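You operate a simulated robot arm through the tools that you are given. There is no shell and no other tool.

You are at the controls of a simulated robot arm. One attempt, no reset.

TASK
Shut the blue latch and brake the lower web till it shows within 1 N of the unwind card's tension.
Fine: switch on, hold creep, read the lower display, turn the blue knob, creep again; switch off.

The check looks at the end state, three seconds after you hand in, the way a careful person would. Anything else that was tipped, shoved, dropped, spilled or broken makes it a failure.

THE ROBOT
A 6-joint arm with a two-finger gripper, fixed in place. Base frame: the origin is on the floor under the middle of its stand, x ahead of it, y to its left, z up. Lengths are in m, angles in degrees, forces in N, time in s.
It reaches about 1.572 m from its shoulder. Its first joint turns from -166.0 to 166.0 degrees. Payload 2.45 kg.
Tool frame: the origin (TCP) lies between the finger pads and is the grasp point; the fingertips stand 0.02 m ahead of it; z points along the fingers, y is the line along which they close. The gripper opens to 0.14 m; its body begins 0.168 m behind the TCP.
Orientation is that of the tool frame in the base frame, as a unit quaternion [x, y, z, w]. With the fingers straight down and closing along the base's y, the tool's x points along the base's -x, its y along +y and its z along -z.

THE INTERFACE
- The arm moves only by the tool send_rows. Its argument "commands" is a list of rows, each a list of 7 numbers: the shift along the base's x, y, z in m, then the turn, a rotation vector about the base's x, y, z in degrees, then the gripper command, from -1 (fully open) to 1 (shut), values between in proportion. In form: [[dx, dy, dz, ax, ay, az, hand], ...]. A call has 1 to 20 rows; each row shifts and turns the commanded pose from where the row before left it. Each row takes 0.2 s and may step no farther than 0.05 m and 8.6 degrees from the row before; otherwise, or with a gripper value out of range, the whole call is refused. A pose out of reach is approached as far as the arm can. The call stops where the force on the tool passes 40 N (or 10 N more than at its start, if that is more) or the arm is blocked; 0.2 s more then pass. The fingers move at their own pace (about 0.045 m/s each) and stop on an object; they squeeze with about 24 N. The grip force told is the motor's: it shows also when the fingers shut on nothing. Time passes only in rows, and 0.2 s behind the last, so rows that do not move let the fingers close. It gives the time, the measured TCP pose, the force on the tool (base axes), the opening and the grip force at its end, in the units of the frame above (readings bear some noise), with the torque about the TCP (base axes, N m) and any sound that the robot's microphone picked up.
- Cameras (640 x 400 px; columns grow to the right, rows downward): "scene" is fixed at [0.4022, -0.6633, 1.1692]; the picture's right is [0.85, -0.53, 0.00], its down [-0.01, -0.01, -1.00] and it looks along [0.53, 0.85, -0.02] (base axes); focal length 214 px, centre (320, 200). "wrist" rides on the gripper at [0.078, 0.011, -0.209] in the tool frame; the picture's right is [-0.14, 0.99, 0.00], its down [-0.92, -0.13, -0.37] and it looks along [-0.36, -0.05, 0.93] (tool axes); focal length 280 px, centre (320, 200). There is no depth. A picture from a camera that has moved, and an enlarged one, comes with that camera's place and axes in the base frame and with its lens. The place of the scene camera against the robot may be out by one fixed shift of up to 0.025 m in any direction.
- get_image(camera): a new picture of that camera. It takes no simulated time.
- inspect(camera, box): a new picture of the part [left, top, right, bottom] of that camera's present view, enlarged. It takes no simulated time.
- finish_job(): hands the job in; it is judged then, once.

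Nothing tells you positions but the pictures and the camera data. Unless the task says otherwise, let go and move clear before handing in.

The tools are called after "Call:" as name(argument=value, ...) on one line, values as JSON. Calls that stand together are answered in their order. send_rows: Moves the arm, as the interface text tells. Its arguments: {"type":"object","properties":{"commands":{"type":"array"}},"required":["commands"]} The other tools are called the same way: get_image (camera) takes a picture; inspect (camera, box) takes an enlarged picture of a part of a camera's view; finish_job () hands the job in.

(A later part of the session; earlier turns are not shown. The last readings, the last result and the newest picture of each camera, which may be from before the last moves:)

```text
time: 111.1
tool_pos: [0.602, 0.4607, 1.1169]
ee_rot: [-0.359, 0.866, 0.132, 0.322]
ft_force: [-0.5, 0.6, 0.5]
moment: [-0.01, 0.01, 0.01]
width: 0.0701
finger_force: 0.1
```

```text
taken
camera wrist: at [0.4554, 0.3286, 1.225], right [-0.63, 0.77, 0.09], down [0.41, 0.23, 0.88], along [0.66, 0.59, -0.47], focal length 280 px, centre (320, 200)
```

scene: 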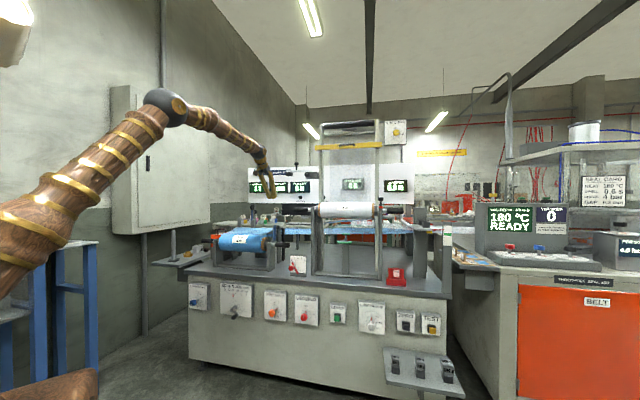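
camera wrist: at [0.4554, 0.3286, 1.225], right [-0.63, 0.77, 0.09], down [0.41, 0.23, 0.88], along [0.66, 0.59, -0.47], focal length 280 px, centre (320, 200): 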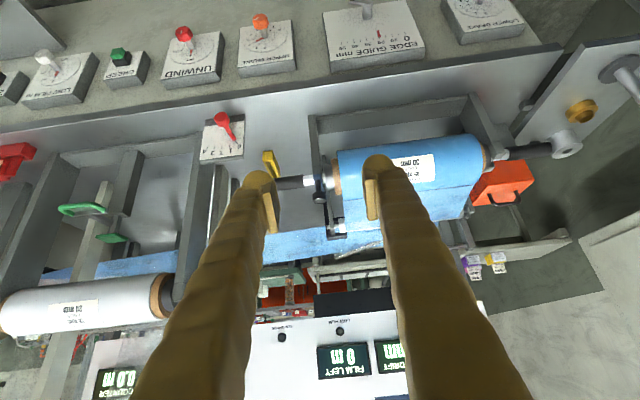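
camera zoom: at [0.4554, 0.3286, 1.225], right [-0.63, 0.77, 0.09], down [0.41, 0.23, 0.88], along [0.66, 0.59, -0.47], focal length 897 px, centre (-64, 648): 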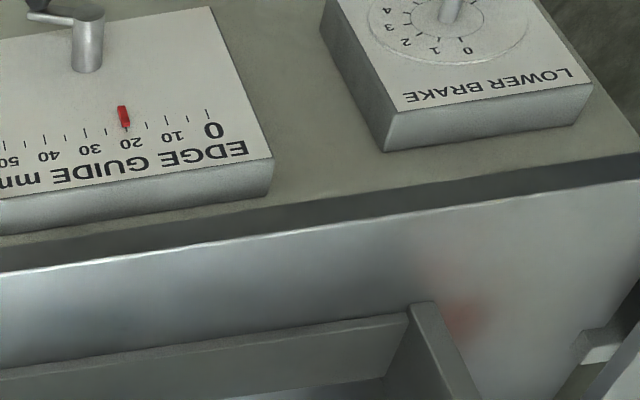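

Good view from above. I'll align the arm plane with the tool heading first (to pass the wrist singularity cleanly), then descend while tilting the tool to horizontal.

Call:
send_rows(commands=[[-0.024, 0.0231, -0.015, 0, 0, 0, 0], [-0.024, 0.0231, -0.015, 0, 0, 0, 0], [-0.024, 0.0231, -0.015, 0, 0, 0, 0], [0, 0, -0.035, 3, -3, 0, 0], [0, 0, -0.035, 3, -3, 0, 0], [0, 0, -0.035, 3, -3, 0, 0], [0, 0, -0.035, 3, -3, 0, 0], [0, 0, -0.035, 3, -3, 0, 0], [0, 0, 0, 0, 0, 0, 0]])

Call:
get_image(camera="scene")

```text
time: 113.1
tool_pos: [0.5286, 0.5367, 0.9053]
ee_rot: [-0.328, 0.793, 0.196, 0.475]
ft_force: [-0.6, -0.5, 1.2]
moment: [-0.01, 0.0, 0.02]
width: 0.0696
finger_force: 0.1
out of reach, approached as far as the arm can: row 4, 8
```

```text
taken
```

scene: 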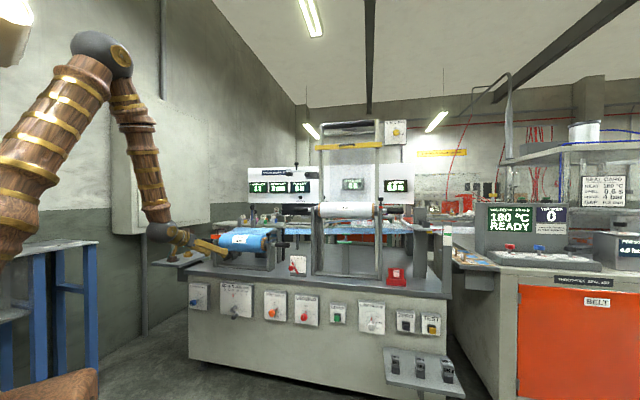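

Tracking well: tilt 62°, heading 45°. I continue lowering and tilting to horizontal.

Call:
send_rows(commands=[[0, 0, -0.03, 3.3, -3.3, 0, 0], [0, 0, -0.03, 3.3, -3.3, 0, 0], [0, 0, -0.03, 3.3, -3.3, 0, 0], [0, 0, -0.03, 3.3, -3.3, 0, 0], [0, 0, -0.03, 3.3, -3.3, 0, 0], [0, 0, -0.03, 3.3, -3.3, 0, 0], [0, 0, 0, 0, 0, 0, 0]])

Call:
get_image(camera="wrist")

```text
time: 114.7
tool_pos: [0.5584, 0.5664, 0.7277]
ee_rot: [-0.272, 0.654, 0.27, 0.653]
ft_force: [-0.3, 0.2, -0.7]
moment: [0.01, 0.04, -0.02]
width: 0.0698
finger_force: 0.0
out of reach, approached as far as the arm can: row 1, 2, 3
```

```text
taken
camera wrist: at [0.4024, 0.4254, 0.6518], right [-0.7, 0.7, 0.14], down [-0.17, -0.35, 0.92], along [0.69, 0.62, 0.36], focal length 280 px, centre (320, 200)
```

wrist: 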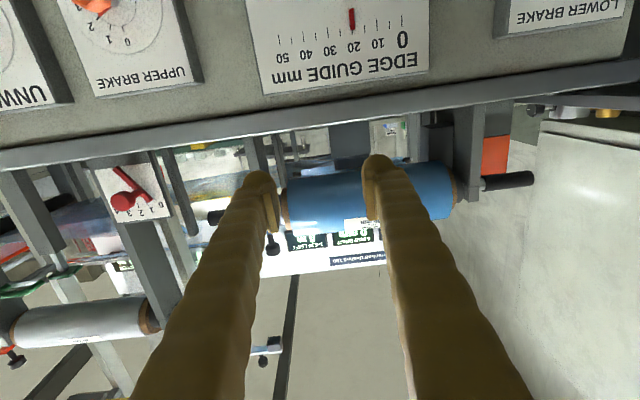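

The tool is horizontal now, looking at the panel from below (upside down). I'll move sideways and down to in front of the UNWIND switch.

Call:
send_rows(commands=[[0.03055, -0.02701, -0.02027, 0, 0, 0, 0], [0.03055, -0.02701, -0.02027, 0, 0, 0, 0], [0.03055, -0.02701, -0.02027, 0, 0, 0, 0], [0.03055, -0.02701, -0.02027, 0, 0, 0, 0], [0.03055, -0.02701, -0.02027, 0, 0, 0, 0], [0.03055, -0.02701, -0.02027, 0, 0, 0, 0], [0.03055, -0.02701, -0.02027, 0, 0, 0, 0], [0.03055, -0.02701, -0.02027, 0, 0, 0, 0], [0.03055, -0.02701, -0.02027, 0, 0, 0, 0], [0.03055, -0.02701, -0.02027, 0, 0, 0, 0], [0, 0, 0, 0, 0, 0, 0]])

Call:
get_image(camera="wrist")

Call:
get_image(camera="scene")

```text
time: 117.1
tool_pos: [0.8653, 0.298, 0.5265]
ee_rot: [-0.27, 0.654, 0.269, 0.653]
ft_force: [0.2, 0.2, 0.6]
moment: [0.01, -0.01, -0.01]
width: 0.0702
finger_force: 0.0
```

```text
taken
camera wrist: at [0.7096, 0.1565, 0.4492], right [-0.7, 0.7, 0.14], down [-0.17, -0.35, 0.92], along [0.69, 0.62, 0.36], focal length 280 px, centre (320, 200)
```

wrist: 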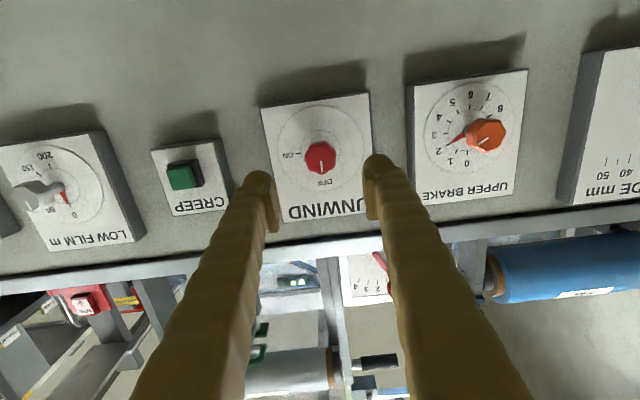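

```text
taken
```

scene: 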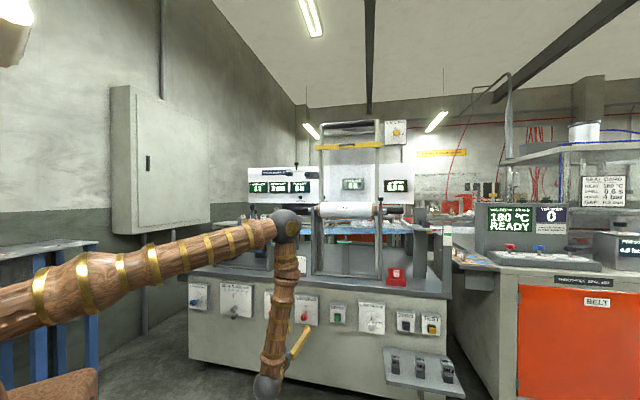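

The fingers are lined up in front of the red UNWIND knob, and the displays stay visible to the fixed camera. I'll enlarge the knob.

Call:
inspect(camera="wrist", box=[255, 85, 385, 225])

Call:
inspect(camera="wrist", box=[400, 60, 540, 210])

Call:
inspect(camera="scene", box=[240, 260, 360, 340])

```text
2.86 times, centred on (320, 155) of wrist
camera zoom: at [0.7096, 0.1565, 0.4492], right [-0.7, 0.7, 0.14], down [-0.17, -0.35, 0.92], along [0.69, 0.62, 0.36], focal length 801 px, centre (320, 329)
```

zoom: 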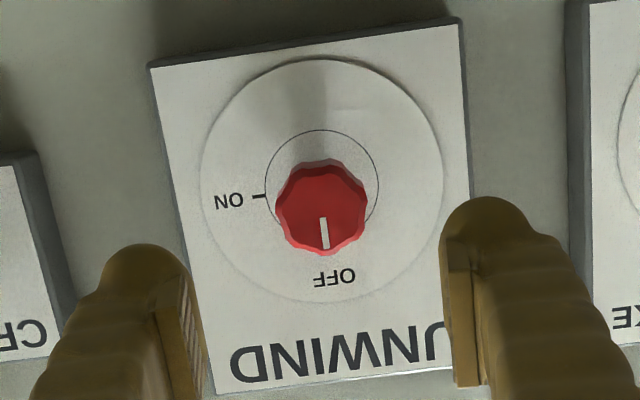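

```text
2.67 times, centred on (470, 135) of wrist
camera zoom: at [0.7096, 0.1565, 0.4492], right [-0.7, 0.7, 0.14], down [-0.17, -0.35, 0.92], along [0.69, 0.62, 0.36], focal length 748 px, centre (-80, 373)
```

zoom: 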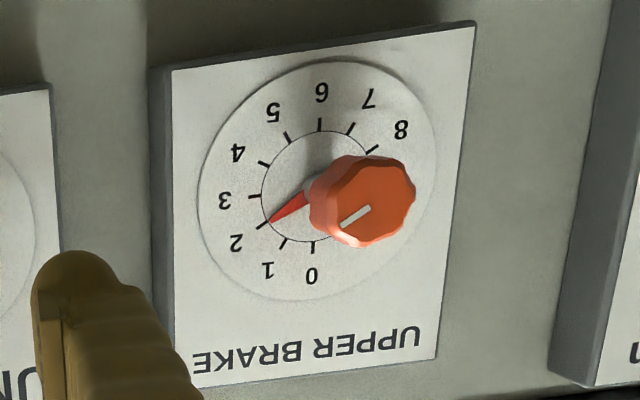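

```text
5.00 times, centred on (300, 300) of scene
camera zoom: at [0.4022, -0.6633, 1.1692], right [0.85, -0.53, 0.0], down [-0.01, -0.01, -1.0], along [0.53, 0.85, -0.02], focal length 1072 px, centre (420, -300)
```

zoom: 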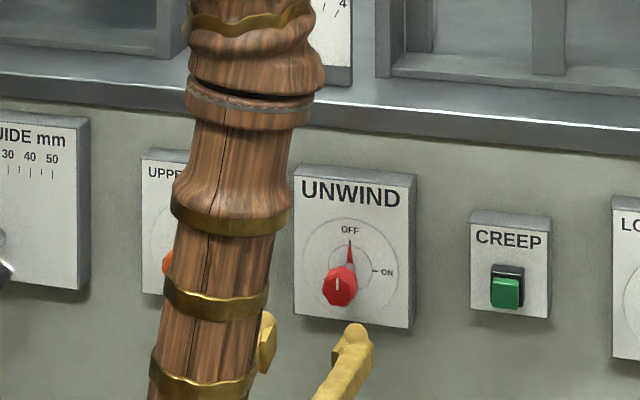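

The tool axis passes right through the UNWIND knob (about 37 mm wide). I'll advance over it and close the fingers.

Call:
send_rows(commands=[[0.0222, 0.0222, -0.0005, 0, 0, 0, 0], [0.0222, 0.0222, -0.0005, 0, 0, 0, 0], [0.0222, 0.0222, 0, 0, 0, 0, 0], [0.0205, 0.0205, 0, 0, 0, 0, 0], [0, 0, 0, 0, 0, 0, 0]])

Call:
get_image(camera="wrist")

Call:
inspect(camera="scene", box=[260, 270, 360, 350])

```text
time: 118.3
tool_pos: [0.9502, 0.385, 0.523]
ee_rot: [-0.271, 0.654, 0.27, 0.653]
ft_force: [0.0, 0.3, 0.4]
moment: [-0.01, 0.0, -0.01]
width: 0.0699
finger_force: 0.0
```

```text
taken
camera wrist: at [0.7948, 0.2436, 0.4466], right [-0.7, 0.7, 0.14], down [-0.17, -0.35, 0.92], along [0.69, 0.62, 0.36], focal length 280 px, centre (320, 200)
```

wrist: 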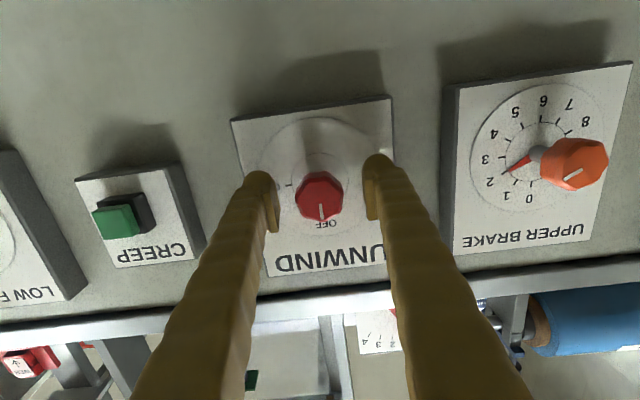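

```text
5.00 times, centred on (310, 310) of scene
camera zoom: at [0.4022, -0.6633, 1.1692], right [0.85, -0.53, 0.0], down [-0.01, -0.01, -1.0], along [0.53, 0.85, -0.02], focal length 1072 px, centre (370, -350)
```

zoom: 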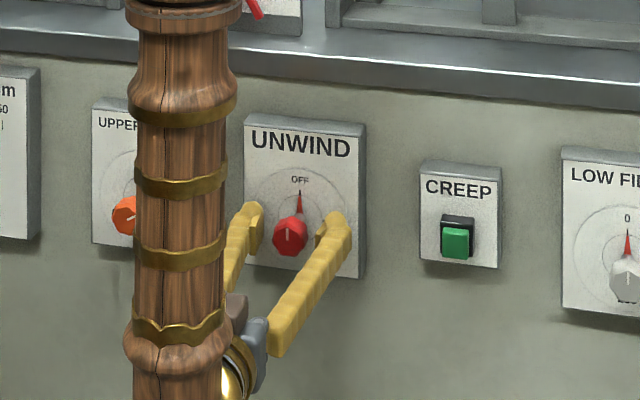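

The knob sits between the pads. I'll go a little deeper and close the grip on it.

Call:
send_rows(commands=[[0.0057, 0.0057, 0, 0, 0, 0, 0], [0, 0, 0, 0, 0, 0, 1], [0, 0, 0, 0, 0, 0, 1], [0, 0, 0, 0, 0, 0, 1], [0, 0, 0, 0, 0, 0, 1]])

Call:
get_image(camera="wrist")

```text
time: 119.5
tool_pos: [0.9556, 0.3913, 0.5235]
ee_rot: [-0.27, 0.654, 0.269, 0.653]
ft_force: [8.9, 0.9, -2.6]
moment: [-0.03, -0.06, 0.08]
width: 0.0354
finger_force: 41.5
```

```text
taken
camera wrist: at [0.8003, 0.2493, 0.4468], right [-0.7, 0.7, 0.14], down [-0.17, -0.35, 0.92], along [0.69, 0.62, 0.36], focal length 280 px, centre (320, 200)
```

wrist: 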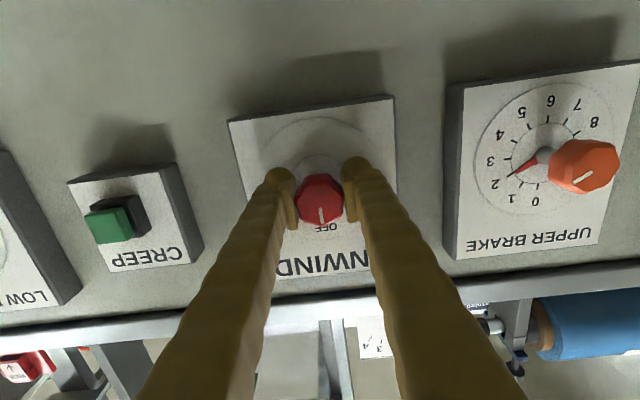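

The knob is gripped (35 mm). Now I turn it clockwise about its axis toward ON.

Call:
send_rows(commands=[[0, 0, 0, 5.79, 5.79, 0, 1], [0, 0, 0, 5.79, 5.79, 0, 1], [0, 0, 0, 5.79, 5.79, 0, 1], [0, 0, 0, 5.79, 5.79, 0, 1], [0, 0, 0, 5.79, 5.79, 0, 1], [0, 0, 0, 5.79, 5.79, 0, 1]])

Call:
inspect(camera="scene", box=[260, 270, 360, 350])

```text
time: 120.4
tool_pos: [0.957, 0.3902, 0.523]
ee_rot: [-0.107, 0.7, 0.417, 0.57]
ft_force: [7.6, 1.2, -9.0]
moment: [0.16, -0.15, 0.12]
width: 0.0353
finger_force: 45.2
stopped in row 4: the force on the tool passed its limit at 42 N (the readings are from after the stop); the commanded pose is now the measured one
```

```text
5.00 times, centred on (310, 310) of scene
camera zoom: at [0.4022, -0.6633, 1.1692], right [0.85, -0.53, 0.0], down [-0.01, -0.01, -1.0], along [0.53, 0.85, -0.02], focal length 1072 px, centre (370, -350)
```

zoom: 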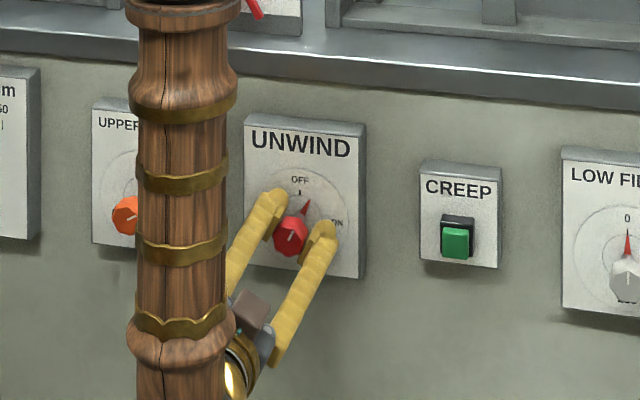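

The pointer moved about 25° but side force built up from a small misalignment. I'll shift slightly to relieve it and continue in finer steps.

Call:
send_rows(commands=[[0.0015, -0.0015, -0.002, 0, 0, 0, 1], [0, 0, 0, 0, 0, 0, 1]])

```text
time: 121.1
tool_pos: [0.9567, 0.3904, 0.5243]
ee_rot: [-0.108, 0.699, 0.419, 0.569]
ft_force: [-5.3, -3.4, 2.6]
moment: [-0.04, 0.08, -0.05]
width: 0.0357
finger_force: 44.9
stopped in row 2: the force on the tool passed its limit at 42 N (the readings are from after the stop); the commanded pose is now the measured one
```

Small shifts give force spikes on the rigid grip. I'll try turning in smaller steps.

Call:
send_rows(commands=[[0, 0, 0, 2.1, 2.1, 0, 1], [0, 0, 0, 2.1, 2.1, 0, 1], [0, 0, 0, 2.1, 2.1, 0, 1], [0, 0, 0, 2.1, 2.1, 0, 1]])

Call:
get_image(camera="wrist")

```text
time: 122.1
tool_pos: [0.9567, 0.3901, 0.5237]
ee_rot: [-0.035, 0.706, 0.475, 0.523]
ft_force: [16.0, -6.0, 3.0]
moment: [-0.06, 0.04, 0.32]
width: 0.0352
finger_force: 44.9
```

```text
taken
camera wrist: at [0.7679, 0.2817, 0.4708], right [-0.48, 0.48, 0.73], down [0.22, -0.74, 0.63], along [0.85, 0.47, 0.25], focal length 280 px, centre (320, 200)
```

wrist: 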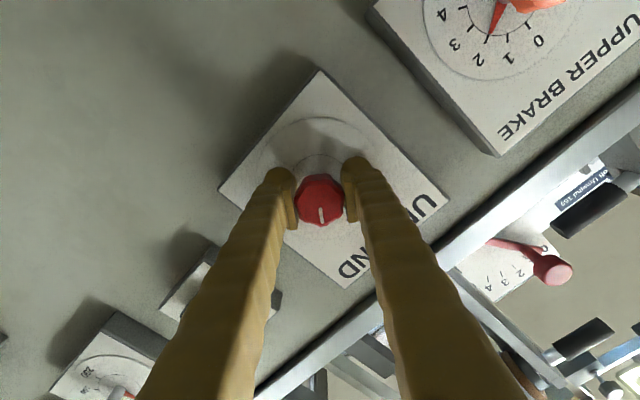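

It's turning: about 45° so far. I continue in small steps with a slight relieving shift.

Call:
send_rows(commands=[[0.0005, -0.0005, 0, 2.5, 2.5, 0, 1], [0.0005, -0.0005, 0, 2.5, 2.5, 0, 1], [0, 0, 0, 2.5, 2.5, 0, 1], [0, 0, 0, 2.5, 2.5, 0, 1], [0, 0, 0, 2.5, 2.5, 0, 1], [0, 0, 0, 2.5, 2.5, 0, 1]])

Call:
inspect(camera="scene", box=[260, 270, 360, 350])

```text
time: 123.5
tool_pos: [0.9571, 0.3906, 0.5223]
ee_rot: [0.095, 0.701, 0.564, 0.426]
ft_force: [4.5, 24.1, -3.1]
moment: [0.02, 0.01, -0.31]
width: 0.0354
finger_force: 44.8
```

```text
5.00 times, centred on (310, 310) of scene
camera zoom: at [0.4022, -0.6633, 1.1692], right [0.85, -0.53, 0.0], down [-0.01, -0.01, -1.0], along [0.53, 0.85, -0.02], focal length 1072 px, centre (370, -350)
```

zoom: 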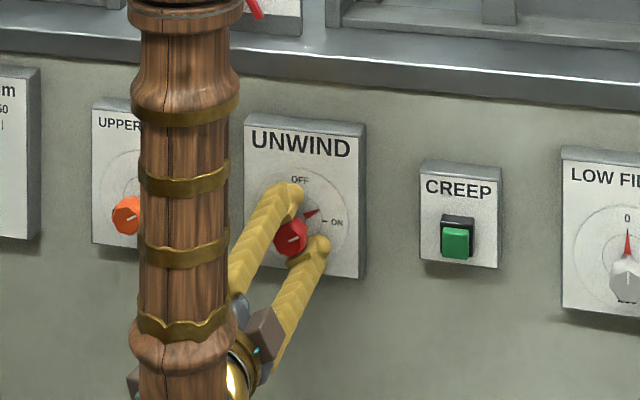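

Pointer is about 70° round. A few more small steps to reach ON.

Call:
send_rows(commands=[[0, 0, 0, 2.5, 2.5, 0, 1], [0, 0, 0, 2.5, 2.5, 0, 1], [0, 0, 0, 2.5, 2.5, 0, 1], [0, 0, 0, 2.5, 2.5, 0, 1], [0, 0, 0, 2.5, 2.5, 0, 1], [0, 0, 0, 2.5, 2.5, 0, 1]])

Call:
inspect(camera="scene", box=[260, 270, 360, 350])

Call:
inspect(camera="scene", box=[240, 160, 420, 220])

```text
time: 124.9
tool_pos: [0.9571, 0.3903, 0.5218]
ee_rot: [0.223, 0.671, 0.633, 0.315]
ft_force: [-17.6, 15.6, -11.1]
moment: [0.12, -0.17, -0.34]
width: 0.0356
finger_force: 45.0
```

```text
5.00 times, centred on (310, 310) of scene
camera zoom: at [0.4022, -0.6633, 1.1692], right [0.85, -0.53, 0.0], down [-0.01, -0.01, -1.0], along [0.53, 0.85, -0.02], focal length 1072 px, centre (370, -350)
```

zoom: 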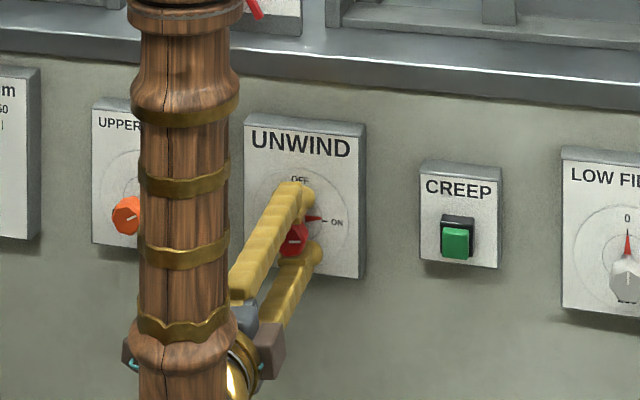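

```text
3.56 times, centred on (330, 190) of scene
camera zoom: at [0.4022, -0.6633, 1.1692], right [0.85, -0.53, 0.0], down [-0.01, -0.01, -1.0], along [0.53, 0.85, -0.02], focal length 763 px, centre (284, 236)
```

zoom: 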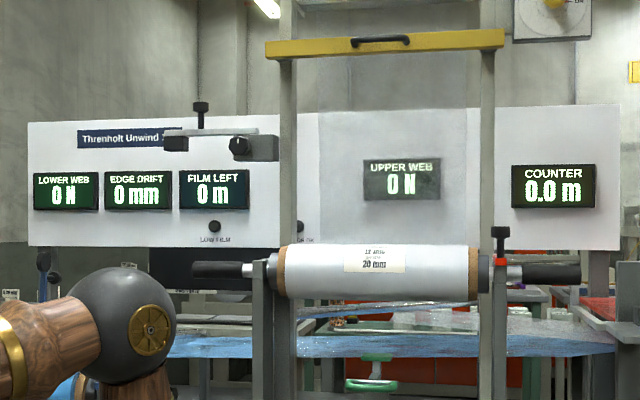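

The pointer is almost at ON (about 82° turned). Two more small steps.

Call:
send_rows(commands=[[-0.0005, 0.0005, -0.0005, 2.5, 2.5, 0, 1], [-0.0005, 0.0005, -0.0005, 2.5, 2.5, 0, 1], [0, 0, 0, 1.5, 1.5, 0, 1]])

Call:
inspect(camera="scene", box=[280, 280, 340, 330])

Call:
get_image(camera="wrist")

```text
time: 125.7
tool_pos: [0.9573, 0.3895, 0.5221]
ee_rot: [0.276, 0.65, 0.656, 0.265]
ft_force: [-17.0, -18.3, -5.1]
moment: [-0.58, -0.6, -0.01]
width: 0.0354
finger_force: 44.7
```

```text
8.00 times, centred on (310, 305) of scene
camera zoom: at [0.4022, -0.6633, 1.1692], right [0.85, -0.53, 0.0], down [-0.01, -0.01, -1.0], along [0.53, 0.85, -0.02], focal length 1716 px, centre (400, -640)
```

zoom: 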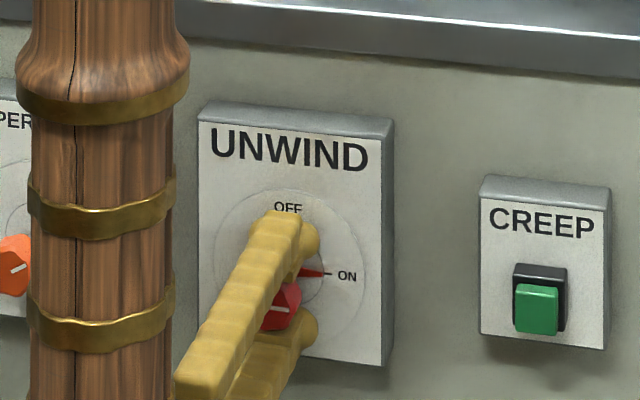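

```text
taken
camera wrist: at [0.754, 0.2955, 0.535], right [0.11, -0.11, 0.99], down [0.39, -0.91, -0.14], along [0.91, 0.4, -0.06], focal length 280 px, centre (320, 200)
```

wrist: 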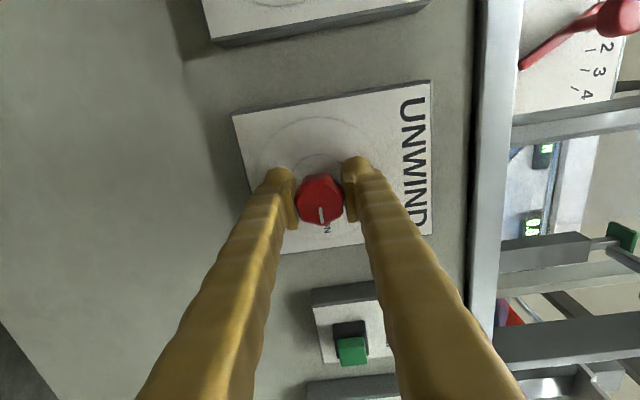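

The pointer is exactly on ON, against its stop. I'll release and back away straight out.

Call:
send_rows(commands=[[0, 0, 0, 0, 0, 0, 0], [0, 0, 0, 0, 0, 0, 0], [0, 0, 0, 0, 0, 0, 0], [-0.015, -0.015, 0, 0, 0, 0, 0], [-0.03, -0.03, 0, 0, 0, 0, 0], [-0.03, -0.03, 0, 0, 0, 0, 0]])

Call:
get_image(camera="wrist")

Call:
inspect(camera="scene", box=[240, 160, 420, 220])

Call:
inspect(camera="scene", box=[260, 270, 380, 350])

```text
time: 127.1
tool_pos: [0.8806, 0.3135, 0.5222]
ee_rot: [0.275, 0.652, 0.656, 0.264]
ft_force: [-0.1, -1.1, -0.3]
moment: [-0.02, -0.02, -0.03]
width: 0.07
finger_force: 0.1
```

```text
taken
camera wrist: at [0.6776, 0.2176, 0.5344], right [0.11, -0.11, 0.99], down [0.39, -0.91, -0.14], along [0.91, 0.4, -0.06], focal length 280 px, centre (320, 200)
```

wrist: 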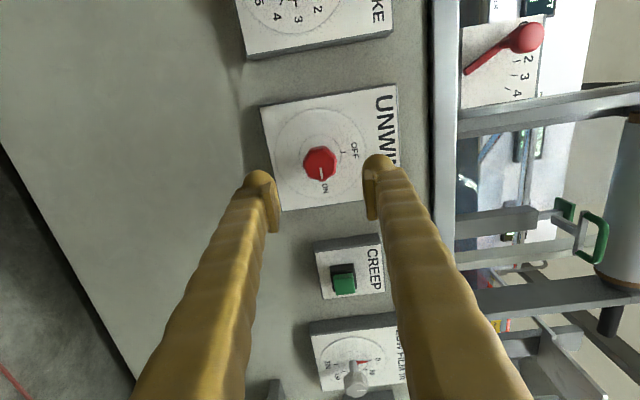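

```text
3.56 times, centred on (330, 190) of scene
camera zoom: at [0.4022, -0.6633, 1.1692], right [0.85, -0.53, 0.0], down [-0.01, -0.01, -1.0], along [0.53, 0.85, -0.02], focal length 763 px, centre (284, 236)
```

zoom: 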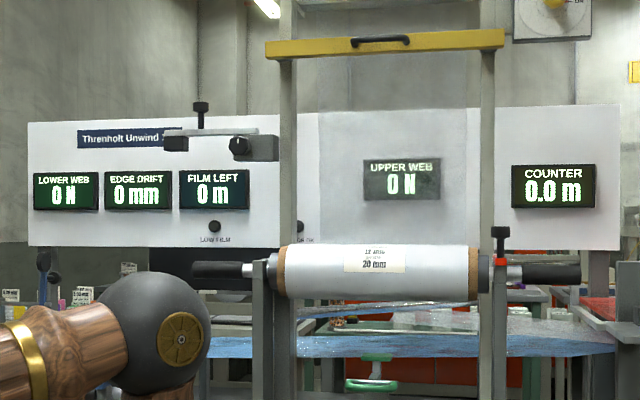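

```text
5.00 times, centred on (320, 310) of scene
camera zoom: at [0.4022, -0.6633, 1.1692], right [0.85, -0.53, 0.0], down [-0.01, -0.01, -1.0], along [0.53, 0.85, -0.02], focal length 1072 px, centre (320, -350)
```

zoom: 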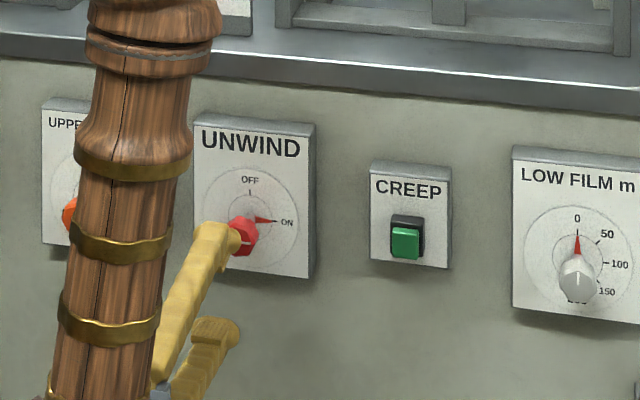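

UNWIND is ON. Next I close the fingers and line up in front of the green CREEP button at about (1.097, 0.267, 0.528).

Call:
send_rows(commands=[[0.0329, -0.0329, -0.0015, 0, 0, 0, 1], [0.0329, -0.0329, -0.0015, 0, 0, 0, 1], [0.0329, -0.0329, -0.0015, 0, 0, 0, 1], [0.0329, -0.0329, -0.0015, 0, 0, 0, 1], [0.014, 0.014, 0, 0, 0, 0, 1], [0.014, 0.014, 0, 0, 0, 0, 1], [0, 0, 0, 0, 0, 0, 1]])

Call:
get_image(camera="wrist")

Call:
get_image(camera="scene")

```text
time: 128.7
tool_pos: [1.0421, 0.2108, 0.5164]
ee_rot: [0.275, 0.65, 0.657, 0.264]
ft_force: [-0.8, 0.7, 0.5]
moment: [0.0, -0.01, 0.03]
width: 0.0001
finger_force: 24.5
```

```text
taken
camera wrist: at [0.8391, 0.1165, 0.5282], right [0.11, -0.11, 0.99], down [0.39, -0.91, -0.14], along [0.91, 0.4, -0.06], focal length 280 px, centre (320, 200)
```

wrist: 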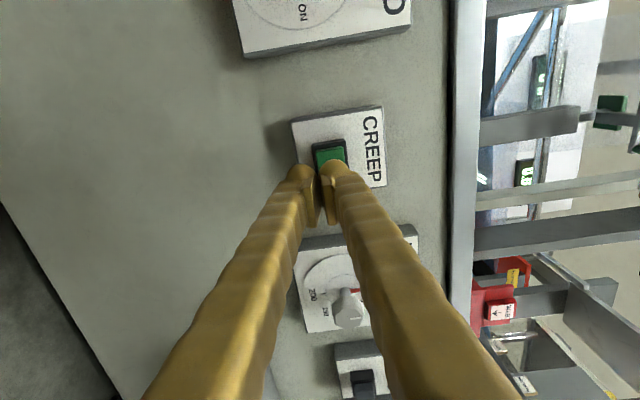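

```text
taken
```

scene: 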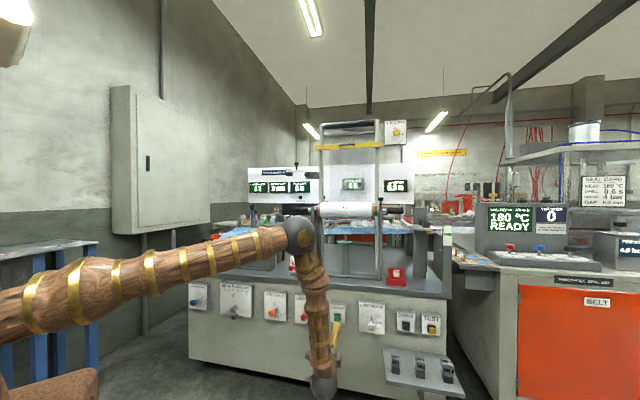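

The displays remain visible to the fixed camera. I'll check the alignment of the upper fingertip with the button.

Call:
inspect(camera="wrist", box=[280, 95, 400, 215])

Call:
inspect(camera="scene", box=[310, 290, 370, 340])

```text
3.33 times, centred on (340, 155) of wrist
camera zoom: at [0.8391, 0.1165, 0.5282], right [0.11, -0.11, 0.99], down [0.39, -0.91, -0.14], along [0.91, 0.4, -0.06], focal length 935 px, centre (253, 350)
```

zoom: 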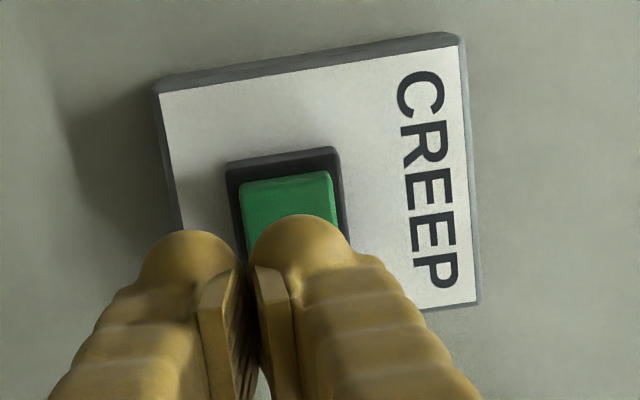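

```text
8.00 times, centred on (340, 315) of scene
camera zoom: at [0.4022, -0.6633, 1.1692], right [0.85, -0.53, 0.0], down [-0.01, -0.01, -1.0], along [0.53, 0.85, -0.02], focal length 1716 px, centre (160, -720)
```

zoom: 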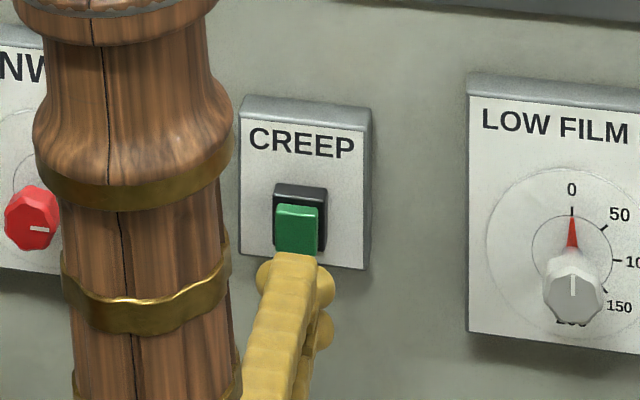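

The upper fingertip will land well within the button. I'll advance to it, then press in small increments.

Call:
send_rows(commands=[[0.0177, 0.0177, 0, 0, 0, 0, 1], [0.0177, 0.0177, 0, 0, 0, 0, 1], [0.0042, 0.0042, 0, 0, 0, 0, 1]])

Call:
inspect(camera="scene", box=[310, 290, 370, 340])

```text
time: 129.5
tool_pos: [1.0801, 0.2504, 0.5157]
ee_rot: [0.276, 0.65, 0.657, 0.264]
ft_force: [-25.8, -17.9, 9.4]
moment: [0.34, -0.29, 0.19]
width: 0.0
finger_force: 24.3
heard: click
```

```text
8.00 times, centred on (340, 315) of scene
camera zoom: at [0.4022, -0.6633, 1.1692], right [0.85, -0.53, 0.0], down [-0.01, -0.01, -1.0], along [0.53, 0.85, -0.02], focal length 1716 px, centre (160, -720)
```

zoom: 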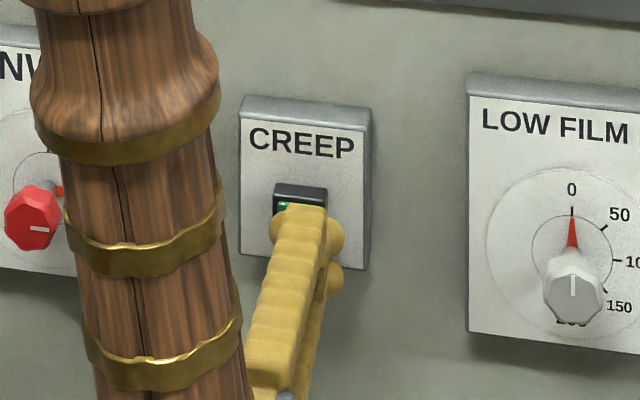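

A click: the button is pressed. I hold it and read the lower display.

Call:
send_rows(commands=[[0, 0, 0, 0, 0, 0, 1], [0, 0, 0, 0, 0, 0, 1], [0, 0, 0, 0, 0, 0, 1], [0, 0, 0, 0, 0, 0, 1], [0, 0, 0, 0, 0, 0, 1]])

Call:
inspect(camera="scene", box=[240, 160, 420, 220])

```text
time: 130.7
tool_pos: [1.0813, 0.2496, 0.516]
ee_rot: [0.275, 0.651, 0.656, 0.265]
ft_force: [-21.7, -26.3, 3.2]
moment: [0.29, -0.25, -0.03]
width: 0.0
finger_force: 23.8
```

```text
3.56 times, centred on (330, 190) of scene
camera zoom: at [0.4022, -0.6633, 1.1692], right [0.85, -0.53, 0.0], down [-0.01, -0.01, -1.0], along [0.53, 0.85, -0.02], focal length 763 px, centre (284, 236)
```

zoom: 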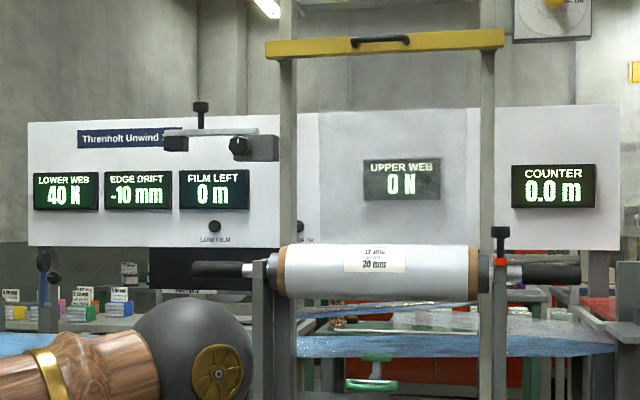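

While creeping, the lower web shows about 40 N. I'll enlarge and hold a bit longer to see that it's steady.

Call:
send_rows(commands=[[0, 0, 0, 0, 0, 0, 1], [0, 0, 0, 0, 0, 0, 1], [0, 0, 0, 0, 0, 0, 1]])

Call:
inspect(camera="scene", box=[244, 175, 320, 210])

```text
time: 131.5
tool_pos: [1.0807, 0.249, 0.5167]
ee_rot: [0.276, 0.65, 0.657, 0.264]
ft_force: [-18.3, -29.7, 2.1]
moment: [0.32, -0.21, -0.08]
width: 0.0002
finger_force: 23.9
```

```text
8.42 times, centred on (282, 192) of scene
camera zoom: at [0.4022, -0.6633, 1.1692], right [0.85, -0.53, 0.0], down [-0.01, -0.01, -1.0], along [0.53, 0.85, -0.02], focal length 1806 px, centre (640, 263)
```

zoom: 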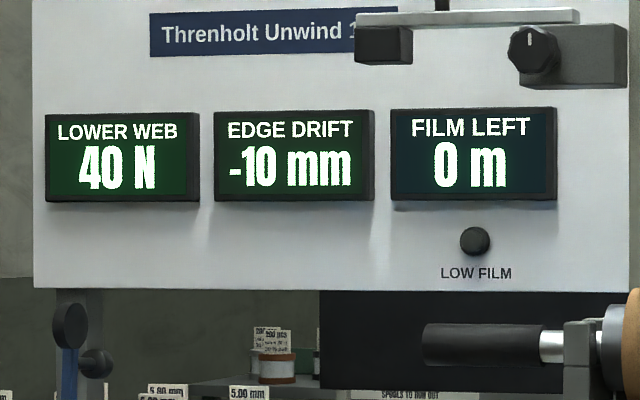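

Steady at 40 N; the card wants 25 N, so the brake must come down. I release CREEP by backing off, then travel to the blue knob.

Call:
send_rows(commands=[[-0.02, -0.02, 0, 0, 0, 0, 1], [-0.035, -0.035, 0, 0, 0, 0, 1], [-0.015, -0.015, 0, 0, 0, 0, 1], [0, 0, 0, 0, 0, 0, 1]])

Call:
inspect(camera="scene", box=[240, 160, 420, 220])

Call:
inspect(camera="scene", box=[180, 275, 260, 325])

```text
time: 132.5
tool_pos: [1.0111, 0.1788, 0.5154]
ee_rot: [0.275, 0.651, 0.657, 0.264]
ft_force: [-0.3, 0.2, -0.2]
moment: [0.01, 0.03, 0.04]
width: 0.0002
finger_force: 24.1
```

```text
3.56 times, centred on (330, 190) of scene
camera zoom: at [0.4022, -0.6633, 1.1692], right [0.85, -0.53, 0.0], down [-0.01, -0.01, -1.0], along [0.53, 0.85, -0.02], focal length 763 px, centre (284, 236)
```

zoom: 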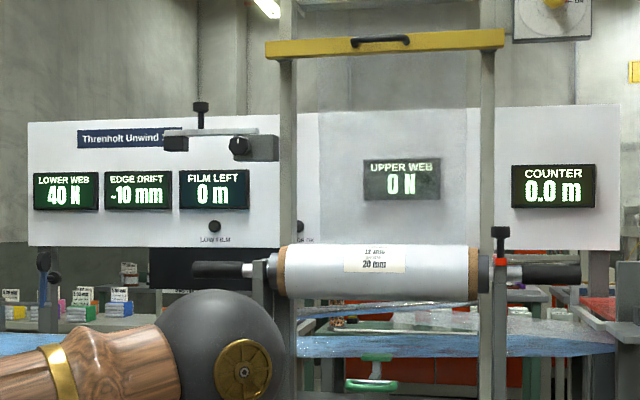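

```text
8.00 times, centred on (220, 300) of scene
camera zoom: at [0.4022, -0.6633, 1.1692], right [0.85, -0.53, 0.0], down [-0.01, -0.01, -1.0], along [0.53, 0.85, -0.02], focal length 1716 px, centre (1120, -600)
```

zoom: 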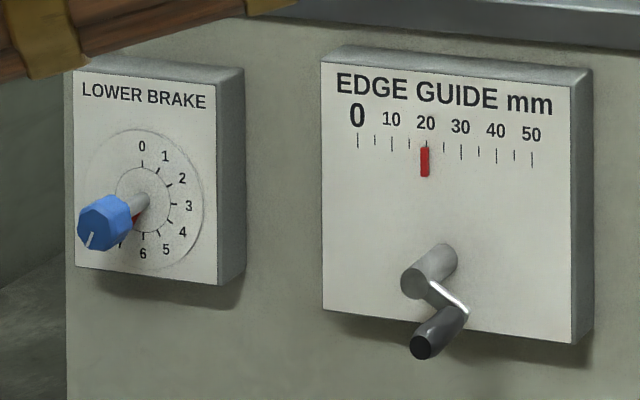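

The blue knob points to about 7–8 on a 0–8 scale (roughly 30° per mark), so I must turn it counter-clockwise. I travel over to it, staying clear of the edge-guide crank.

Call:
send_rows(commands=[[-0.0094, -0.0094, 0.045, 0, 0, 0, 1], [-0.0094, -0.0094, 0.045, 0, 0, 0, 1], [-0.03246, 0.03246, 0, 0, 0, 0, 1], [-0.03246, 0.03246, 0, 0, 0, 0, 1], [-0.03246, 0.03246, 0, 0, 0, 0, 1], [-0.03246, 0.03246, 0, 0, 0, 0, 1], [-0.03246, 0.03246, 0, 0, 0, 0, 1], [-0.03246, 0.03246, 0, 0, 0, 0, 1], [-0.03246, 0.03246, 0, 0, 0, 0, 1], [-0.03246, 0.03246, 0, 0, 0, 0, 1], [-0.03246, 0.03246, 0, 0, 0, 0, 1], [-0.03246, 0.03246, 0, 0, 0, 0, 1], [-0.03246, 0.03246, 0, 0, 0, 0, 1], [-0.03246, 0.03246, 0, 0, 0, 0, 1], [-0.03246, 0.03246, 0, 0, 0, 0, 1], [-0.03246, 0.03246, 0, 0, 0, 0, 1]])

Call:
get_image(camera="wrist")

Call:
get_image(camera="scene")

```text
time: 135.9
tool_pos: [0.5357, 0.6178, 0.6068]
ee_rot: [0.275, 0.65, 0.657, 0.264]
ft_force: [0.0, 0.6, -0.5]
moment: [-0.01, -0.01, 0.02]
width: 0.0
finger_force: 24.4
```

```text
taken
camera wrist: at [0.3328, 0.5237, 0.6195], right [0.11, -0.11, 0.99], down [0.39, -0.91, -0.14], along [0.91, 0.4, -0.06], focal length 280 px, centre (320, 200)
```

wrist: 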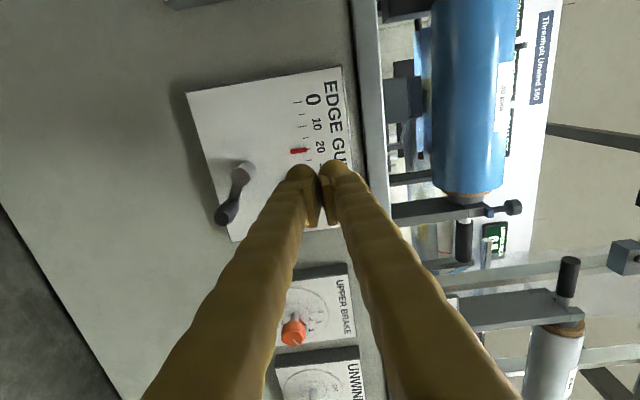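

```text
taken
```

scene: 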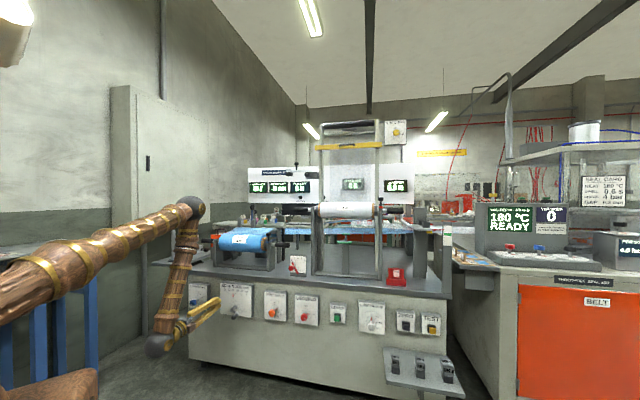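

Moving past the crank with clearance. I continue to the blue knob and open the fingers.

Call:
send_rows(commands=[[-0.032, 0.032, 0, 0, 0, 0, 0], [-0.032, 0.032, 0, 0, 0, 0, 0], [-0.032, 0.032, 0, 0, 0, 0, 0], [-0.032, 0.032, 0, 0, 0, 0, 0], [-0.032, 0.032, 0, 0, 0, 0, 0], [-0.032, 0.032, 0, 0, 0, 0, 0], [0, 0, -0.045, 0, 0, 0, 0], [0, 0, -0.045, 0, 0, 0, 0], [0, 0, 0, 0, 0, 0, 0]])

Call:
get_image(camera="wrist")

Call:
get_image(camera="scene")

```text
time: 137.9
tool_pos: [0.3429, 0.8114, 0.5152]
ee_rot: [0.275, 0.65, 0.657, 0.264]
ft_force: [-1.2, 0.2, -0.2]
moment: [-0.01, 0.0, 0.0]
width: 0.0699
finger_force: 0.1
```

```text
taken
camera wrist: at [0.1416, 0.7168, 0.5278], right [0.11, -0.11, 0.99], down [0.39, -0.91, -0.14], along [0.91, 0.4, -0.06], focal length 280 px, centre (320, 200)
```

wrist: 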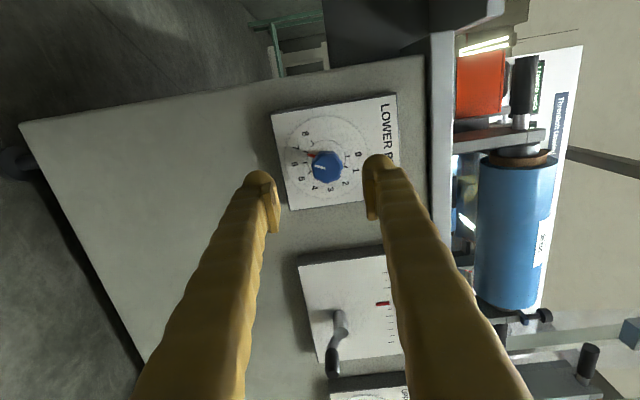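

```text
taken
```

scene: 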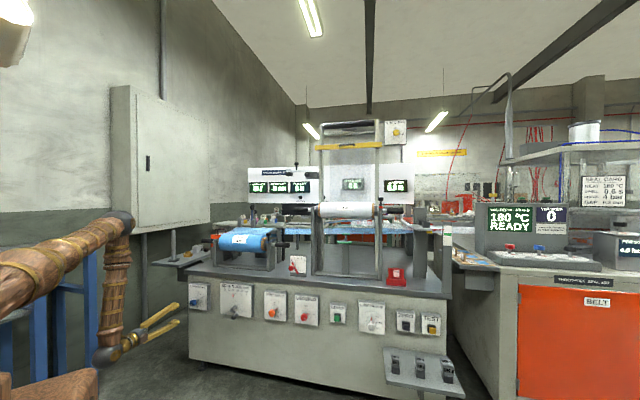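

The blue knob is right ahead between the fingers. I'll enlarge to read its setting and center on it.

Call:
inspect(camera="wrist", box=[265, 85, 405, 215])

Call:
inspect(camera="scene", box=[180, 275, 220, 315])

```text
3.08 times, centred on (335, 150) of wrist
camera zoom: at [0.1416, 0.7168, 0.5278], right [0.11, -0.11, 0.99], down [0.39, -0.91, -0.14], along [0.91, 0.4, -0.06], focal length 863 px, centre (274, 354)
```

zoom: 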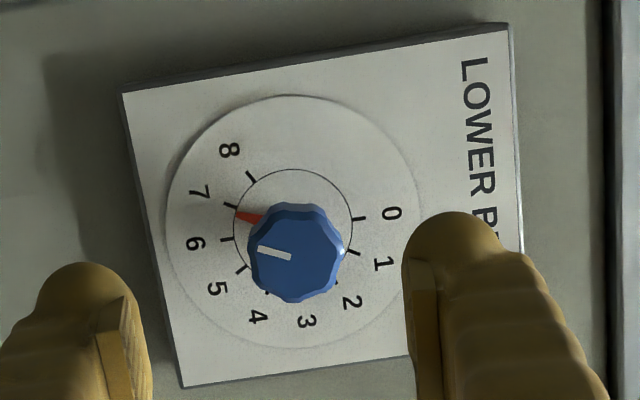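

```text
10.00 times, centred on (200, 295) of scene
camera zoom: at [0.4022, -0.6633, 1.1692], right [0.85, -0.53, 0.0], down [-0.01, -0.01, -1.0], along [0.53, 0.85, -0.02], focal length 2145 px, centre (1520, -750)
```

zoom: 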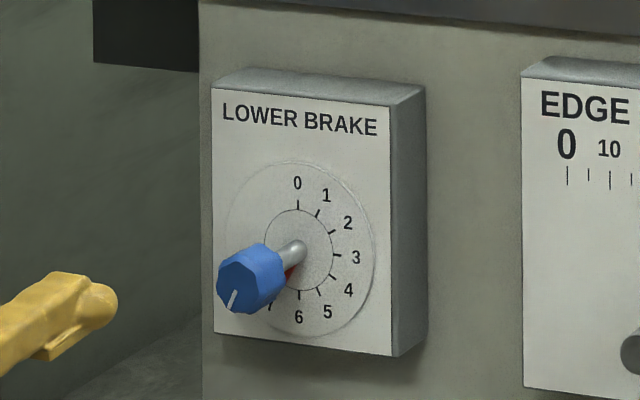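

The brake points to about 6.7 (giving 40 N), so 25 N should be near 4.2. I'll align the grip with the knob's flats (roll back 23°), center on it and advance over it.

Call:
send_rows(commands=[[0.0025, -0.0025, 0.0029, -5.42, -5.42, 0, 0], [0.0025, -0.0025, 0.0029, -5.42, -5.42, 0, 0], [0.0026, -0.0026, 0.0029, -5.42, -5.42, 0, 0], [0.0242, 0.0242, 0, 0, 0, 0, 0], [0.0242, 0.0242, 0, 0, 0, 0, 0], [0, 0, 0, 0, 0, 0, 0]])

Call:
get_image(camera="wrist")

```text
time: 139.3
tool_pos: [0.4017, 0.8507, 0.5232]
ee_rot: [0.14, 0.694, 0.59, 0.389]
ft_force: [0.8, -0.2, -0.1]
moment: [0.0, 0.0, 0.01]
width: 0.0699
finger_force: 0.0
```

```text
taken
camera wrist: at [0.2, 0.7548, 0.5052], right [-0.17, 0.17, 0.97], down [0.38, -0.9, 0.23], along [0.91, 0.41, 0.09], focal length 280 px, centre (320, 200)
```

wrist: 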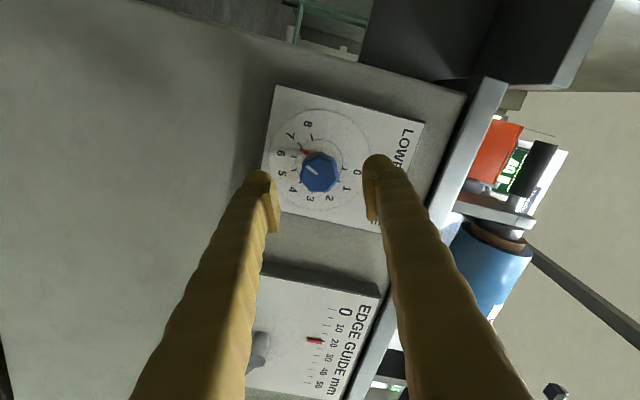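

Well centered on the blue knob. I advance the rest of the way and grip it.

Call:
send_rows(commands=[[0.0232, 0.0246, 0, 0, 0, 0, 0], [0.0232, 0.0246, 0, 0, 0, 0, 0], [0, 0, 0, 0, 0, 0, 0.3], [0, 0, 0, 0, 0, 0, 1], [0, 0, 0, 0, 0, 0, 1], [0, 0, 0, 0, 0, 0, 1]])

Call:
get_image(camera="wrist")

```text
time: 140.7
tool_pos: [0.4495, 0.8994, 0.5233]
ee_rot: [0.139, 0.693, 0.591, 0.389]
ft_force: [2.3, 6.7, 3.1]
moment: [-0.07, 0.08, -0.08]
width: 0.035
finger_force: 39.7
```

```text
taken
camera wrist: at [0.2478, 0.8037, 0.5046], right [-0.17, 0.17, 0.97], down [0.38, -0.9, 0.23], along [0.91, 0.41, 0.09], focal length 280 px, centre (320, 200)
```

wrist: 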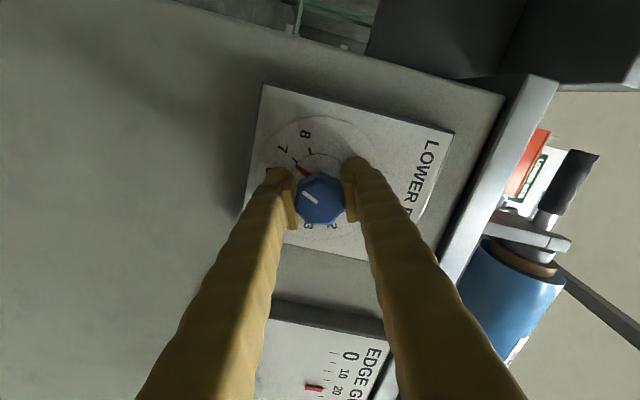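

Gripped with little side force. I'll read the pointer before turning.

Call:
inspect(camera="wrist", box=[250, 110, 400, 240])

```text
3.08 times, centred on (325, 175) of wrist
camera zoom: at [0.2478, 0.8037, 0.5046], right [-0.17, 0.17, 0.97], down [0.38, -0.9, 0.23], along [0.91, 0.41, 0.09], focal length 863 px, centre (305, 277)
```

zoom: 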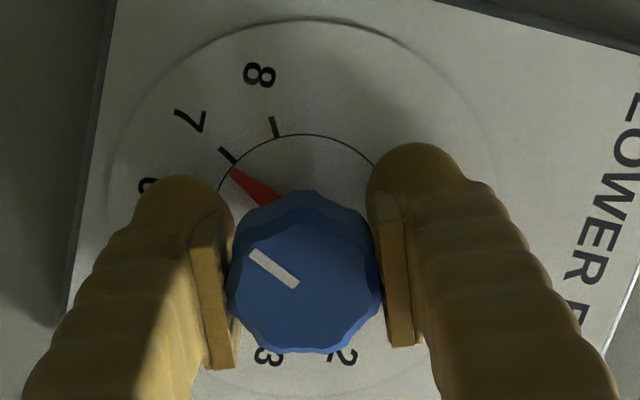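

The pointer is just below 7. I turn the knob counter-clockwise in small steps, checking force halfway.

Call:
send_rows(commands=[[0, 0, 0, -2.5, -2.5, 0, 1], [0, 0, 0, -2.5, -2.5, 0, 1], [0, 0, 0, -2.5, -2.5, 0, 1], [0, 0, 0, -2.5, -2.5, 0, 1], [0, 0, 0, -2.5, -2.5, 0, 1], [0, 0, 0, -2.5, -2.5, 0, 1], [0, 0, 0, -2.5, -2.5, 0, 1], [0, 0, 0, -2.5, -2.5, 0, 1]])

Call:
inspect(camera="wrist", box=[250, 110, 400, 240])

```text
time: 141.3
tool_pos: [0.4483, 0.8988, 0.5235]
ee_rot: [0.102, 0.7, 0.568, 0.42]
ft_force: [2.1, 5.3, -5.3]
moment: [0.03, -0.05, -0.16]
width: 0.0347
finger_force: 45.1
stopped in row 2: the force on the tool passed its limit at 45 N (the readings are from after the stop); the commanded pose is now the measured one
```

```text
3.08 times, centred on (325, 175) of wrist
camera zoom: at [0.2493, 0.8021, 0.4972], right [-0.24, 0.24, 0.94], down [0.36, -0.88, 0.32], along [0.9, 0.42, 0.13], focal length 863 px, centre (305, 277)
```

zoom: 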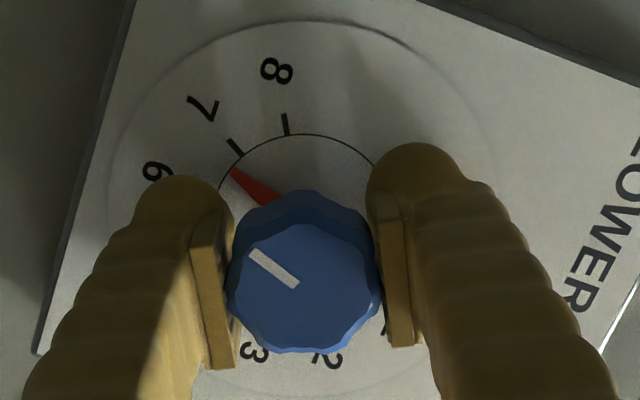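

It began to turn (about 5°) but a transient stopped the call. I'll go on with finer steps.

Call:
send_rows(commands=[[0, 0, 0, -1.5, -1.5, 0, 1], [0, 0, 0, -1.5, -1.5, 0, 1], [0, 0, 0, -1.5, -1.5, 0, 1], [0, 0, 0, -1.5, -1.5, 0, 1], [0, 0, 0, -1.5, -1.5, 0, 1], [0, 0, 0, -1.5, -1.5, 0, 1], [0, 0, 0, -1.5, -1.5, 0, 1], [0, 0, 0, -1.5, -1.5, 0, 1]])

```text
time: 143.1
tool_pos: [0.4488, 0.8991, 0.524]
ee_rot: [-0.003, 0.707, 0.5, 0.5]
ft_force: [-2.8, 16.2, 4.5]
moment: [-0.17, 0.19, -0.26]
width: 0.0349
finger_force: 44.8
```

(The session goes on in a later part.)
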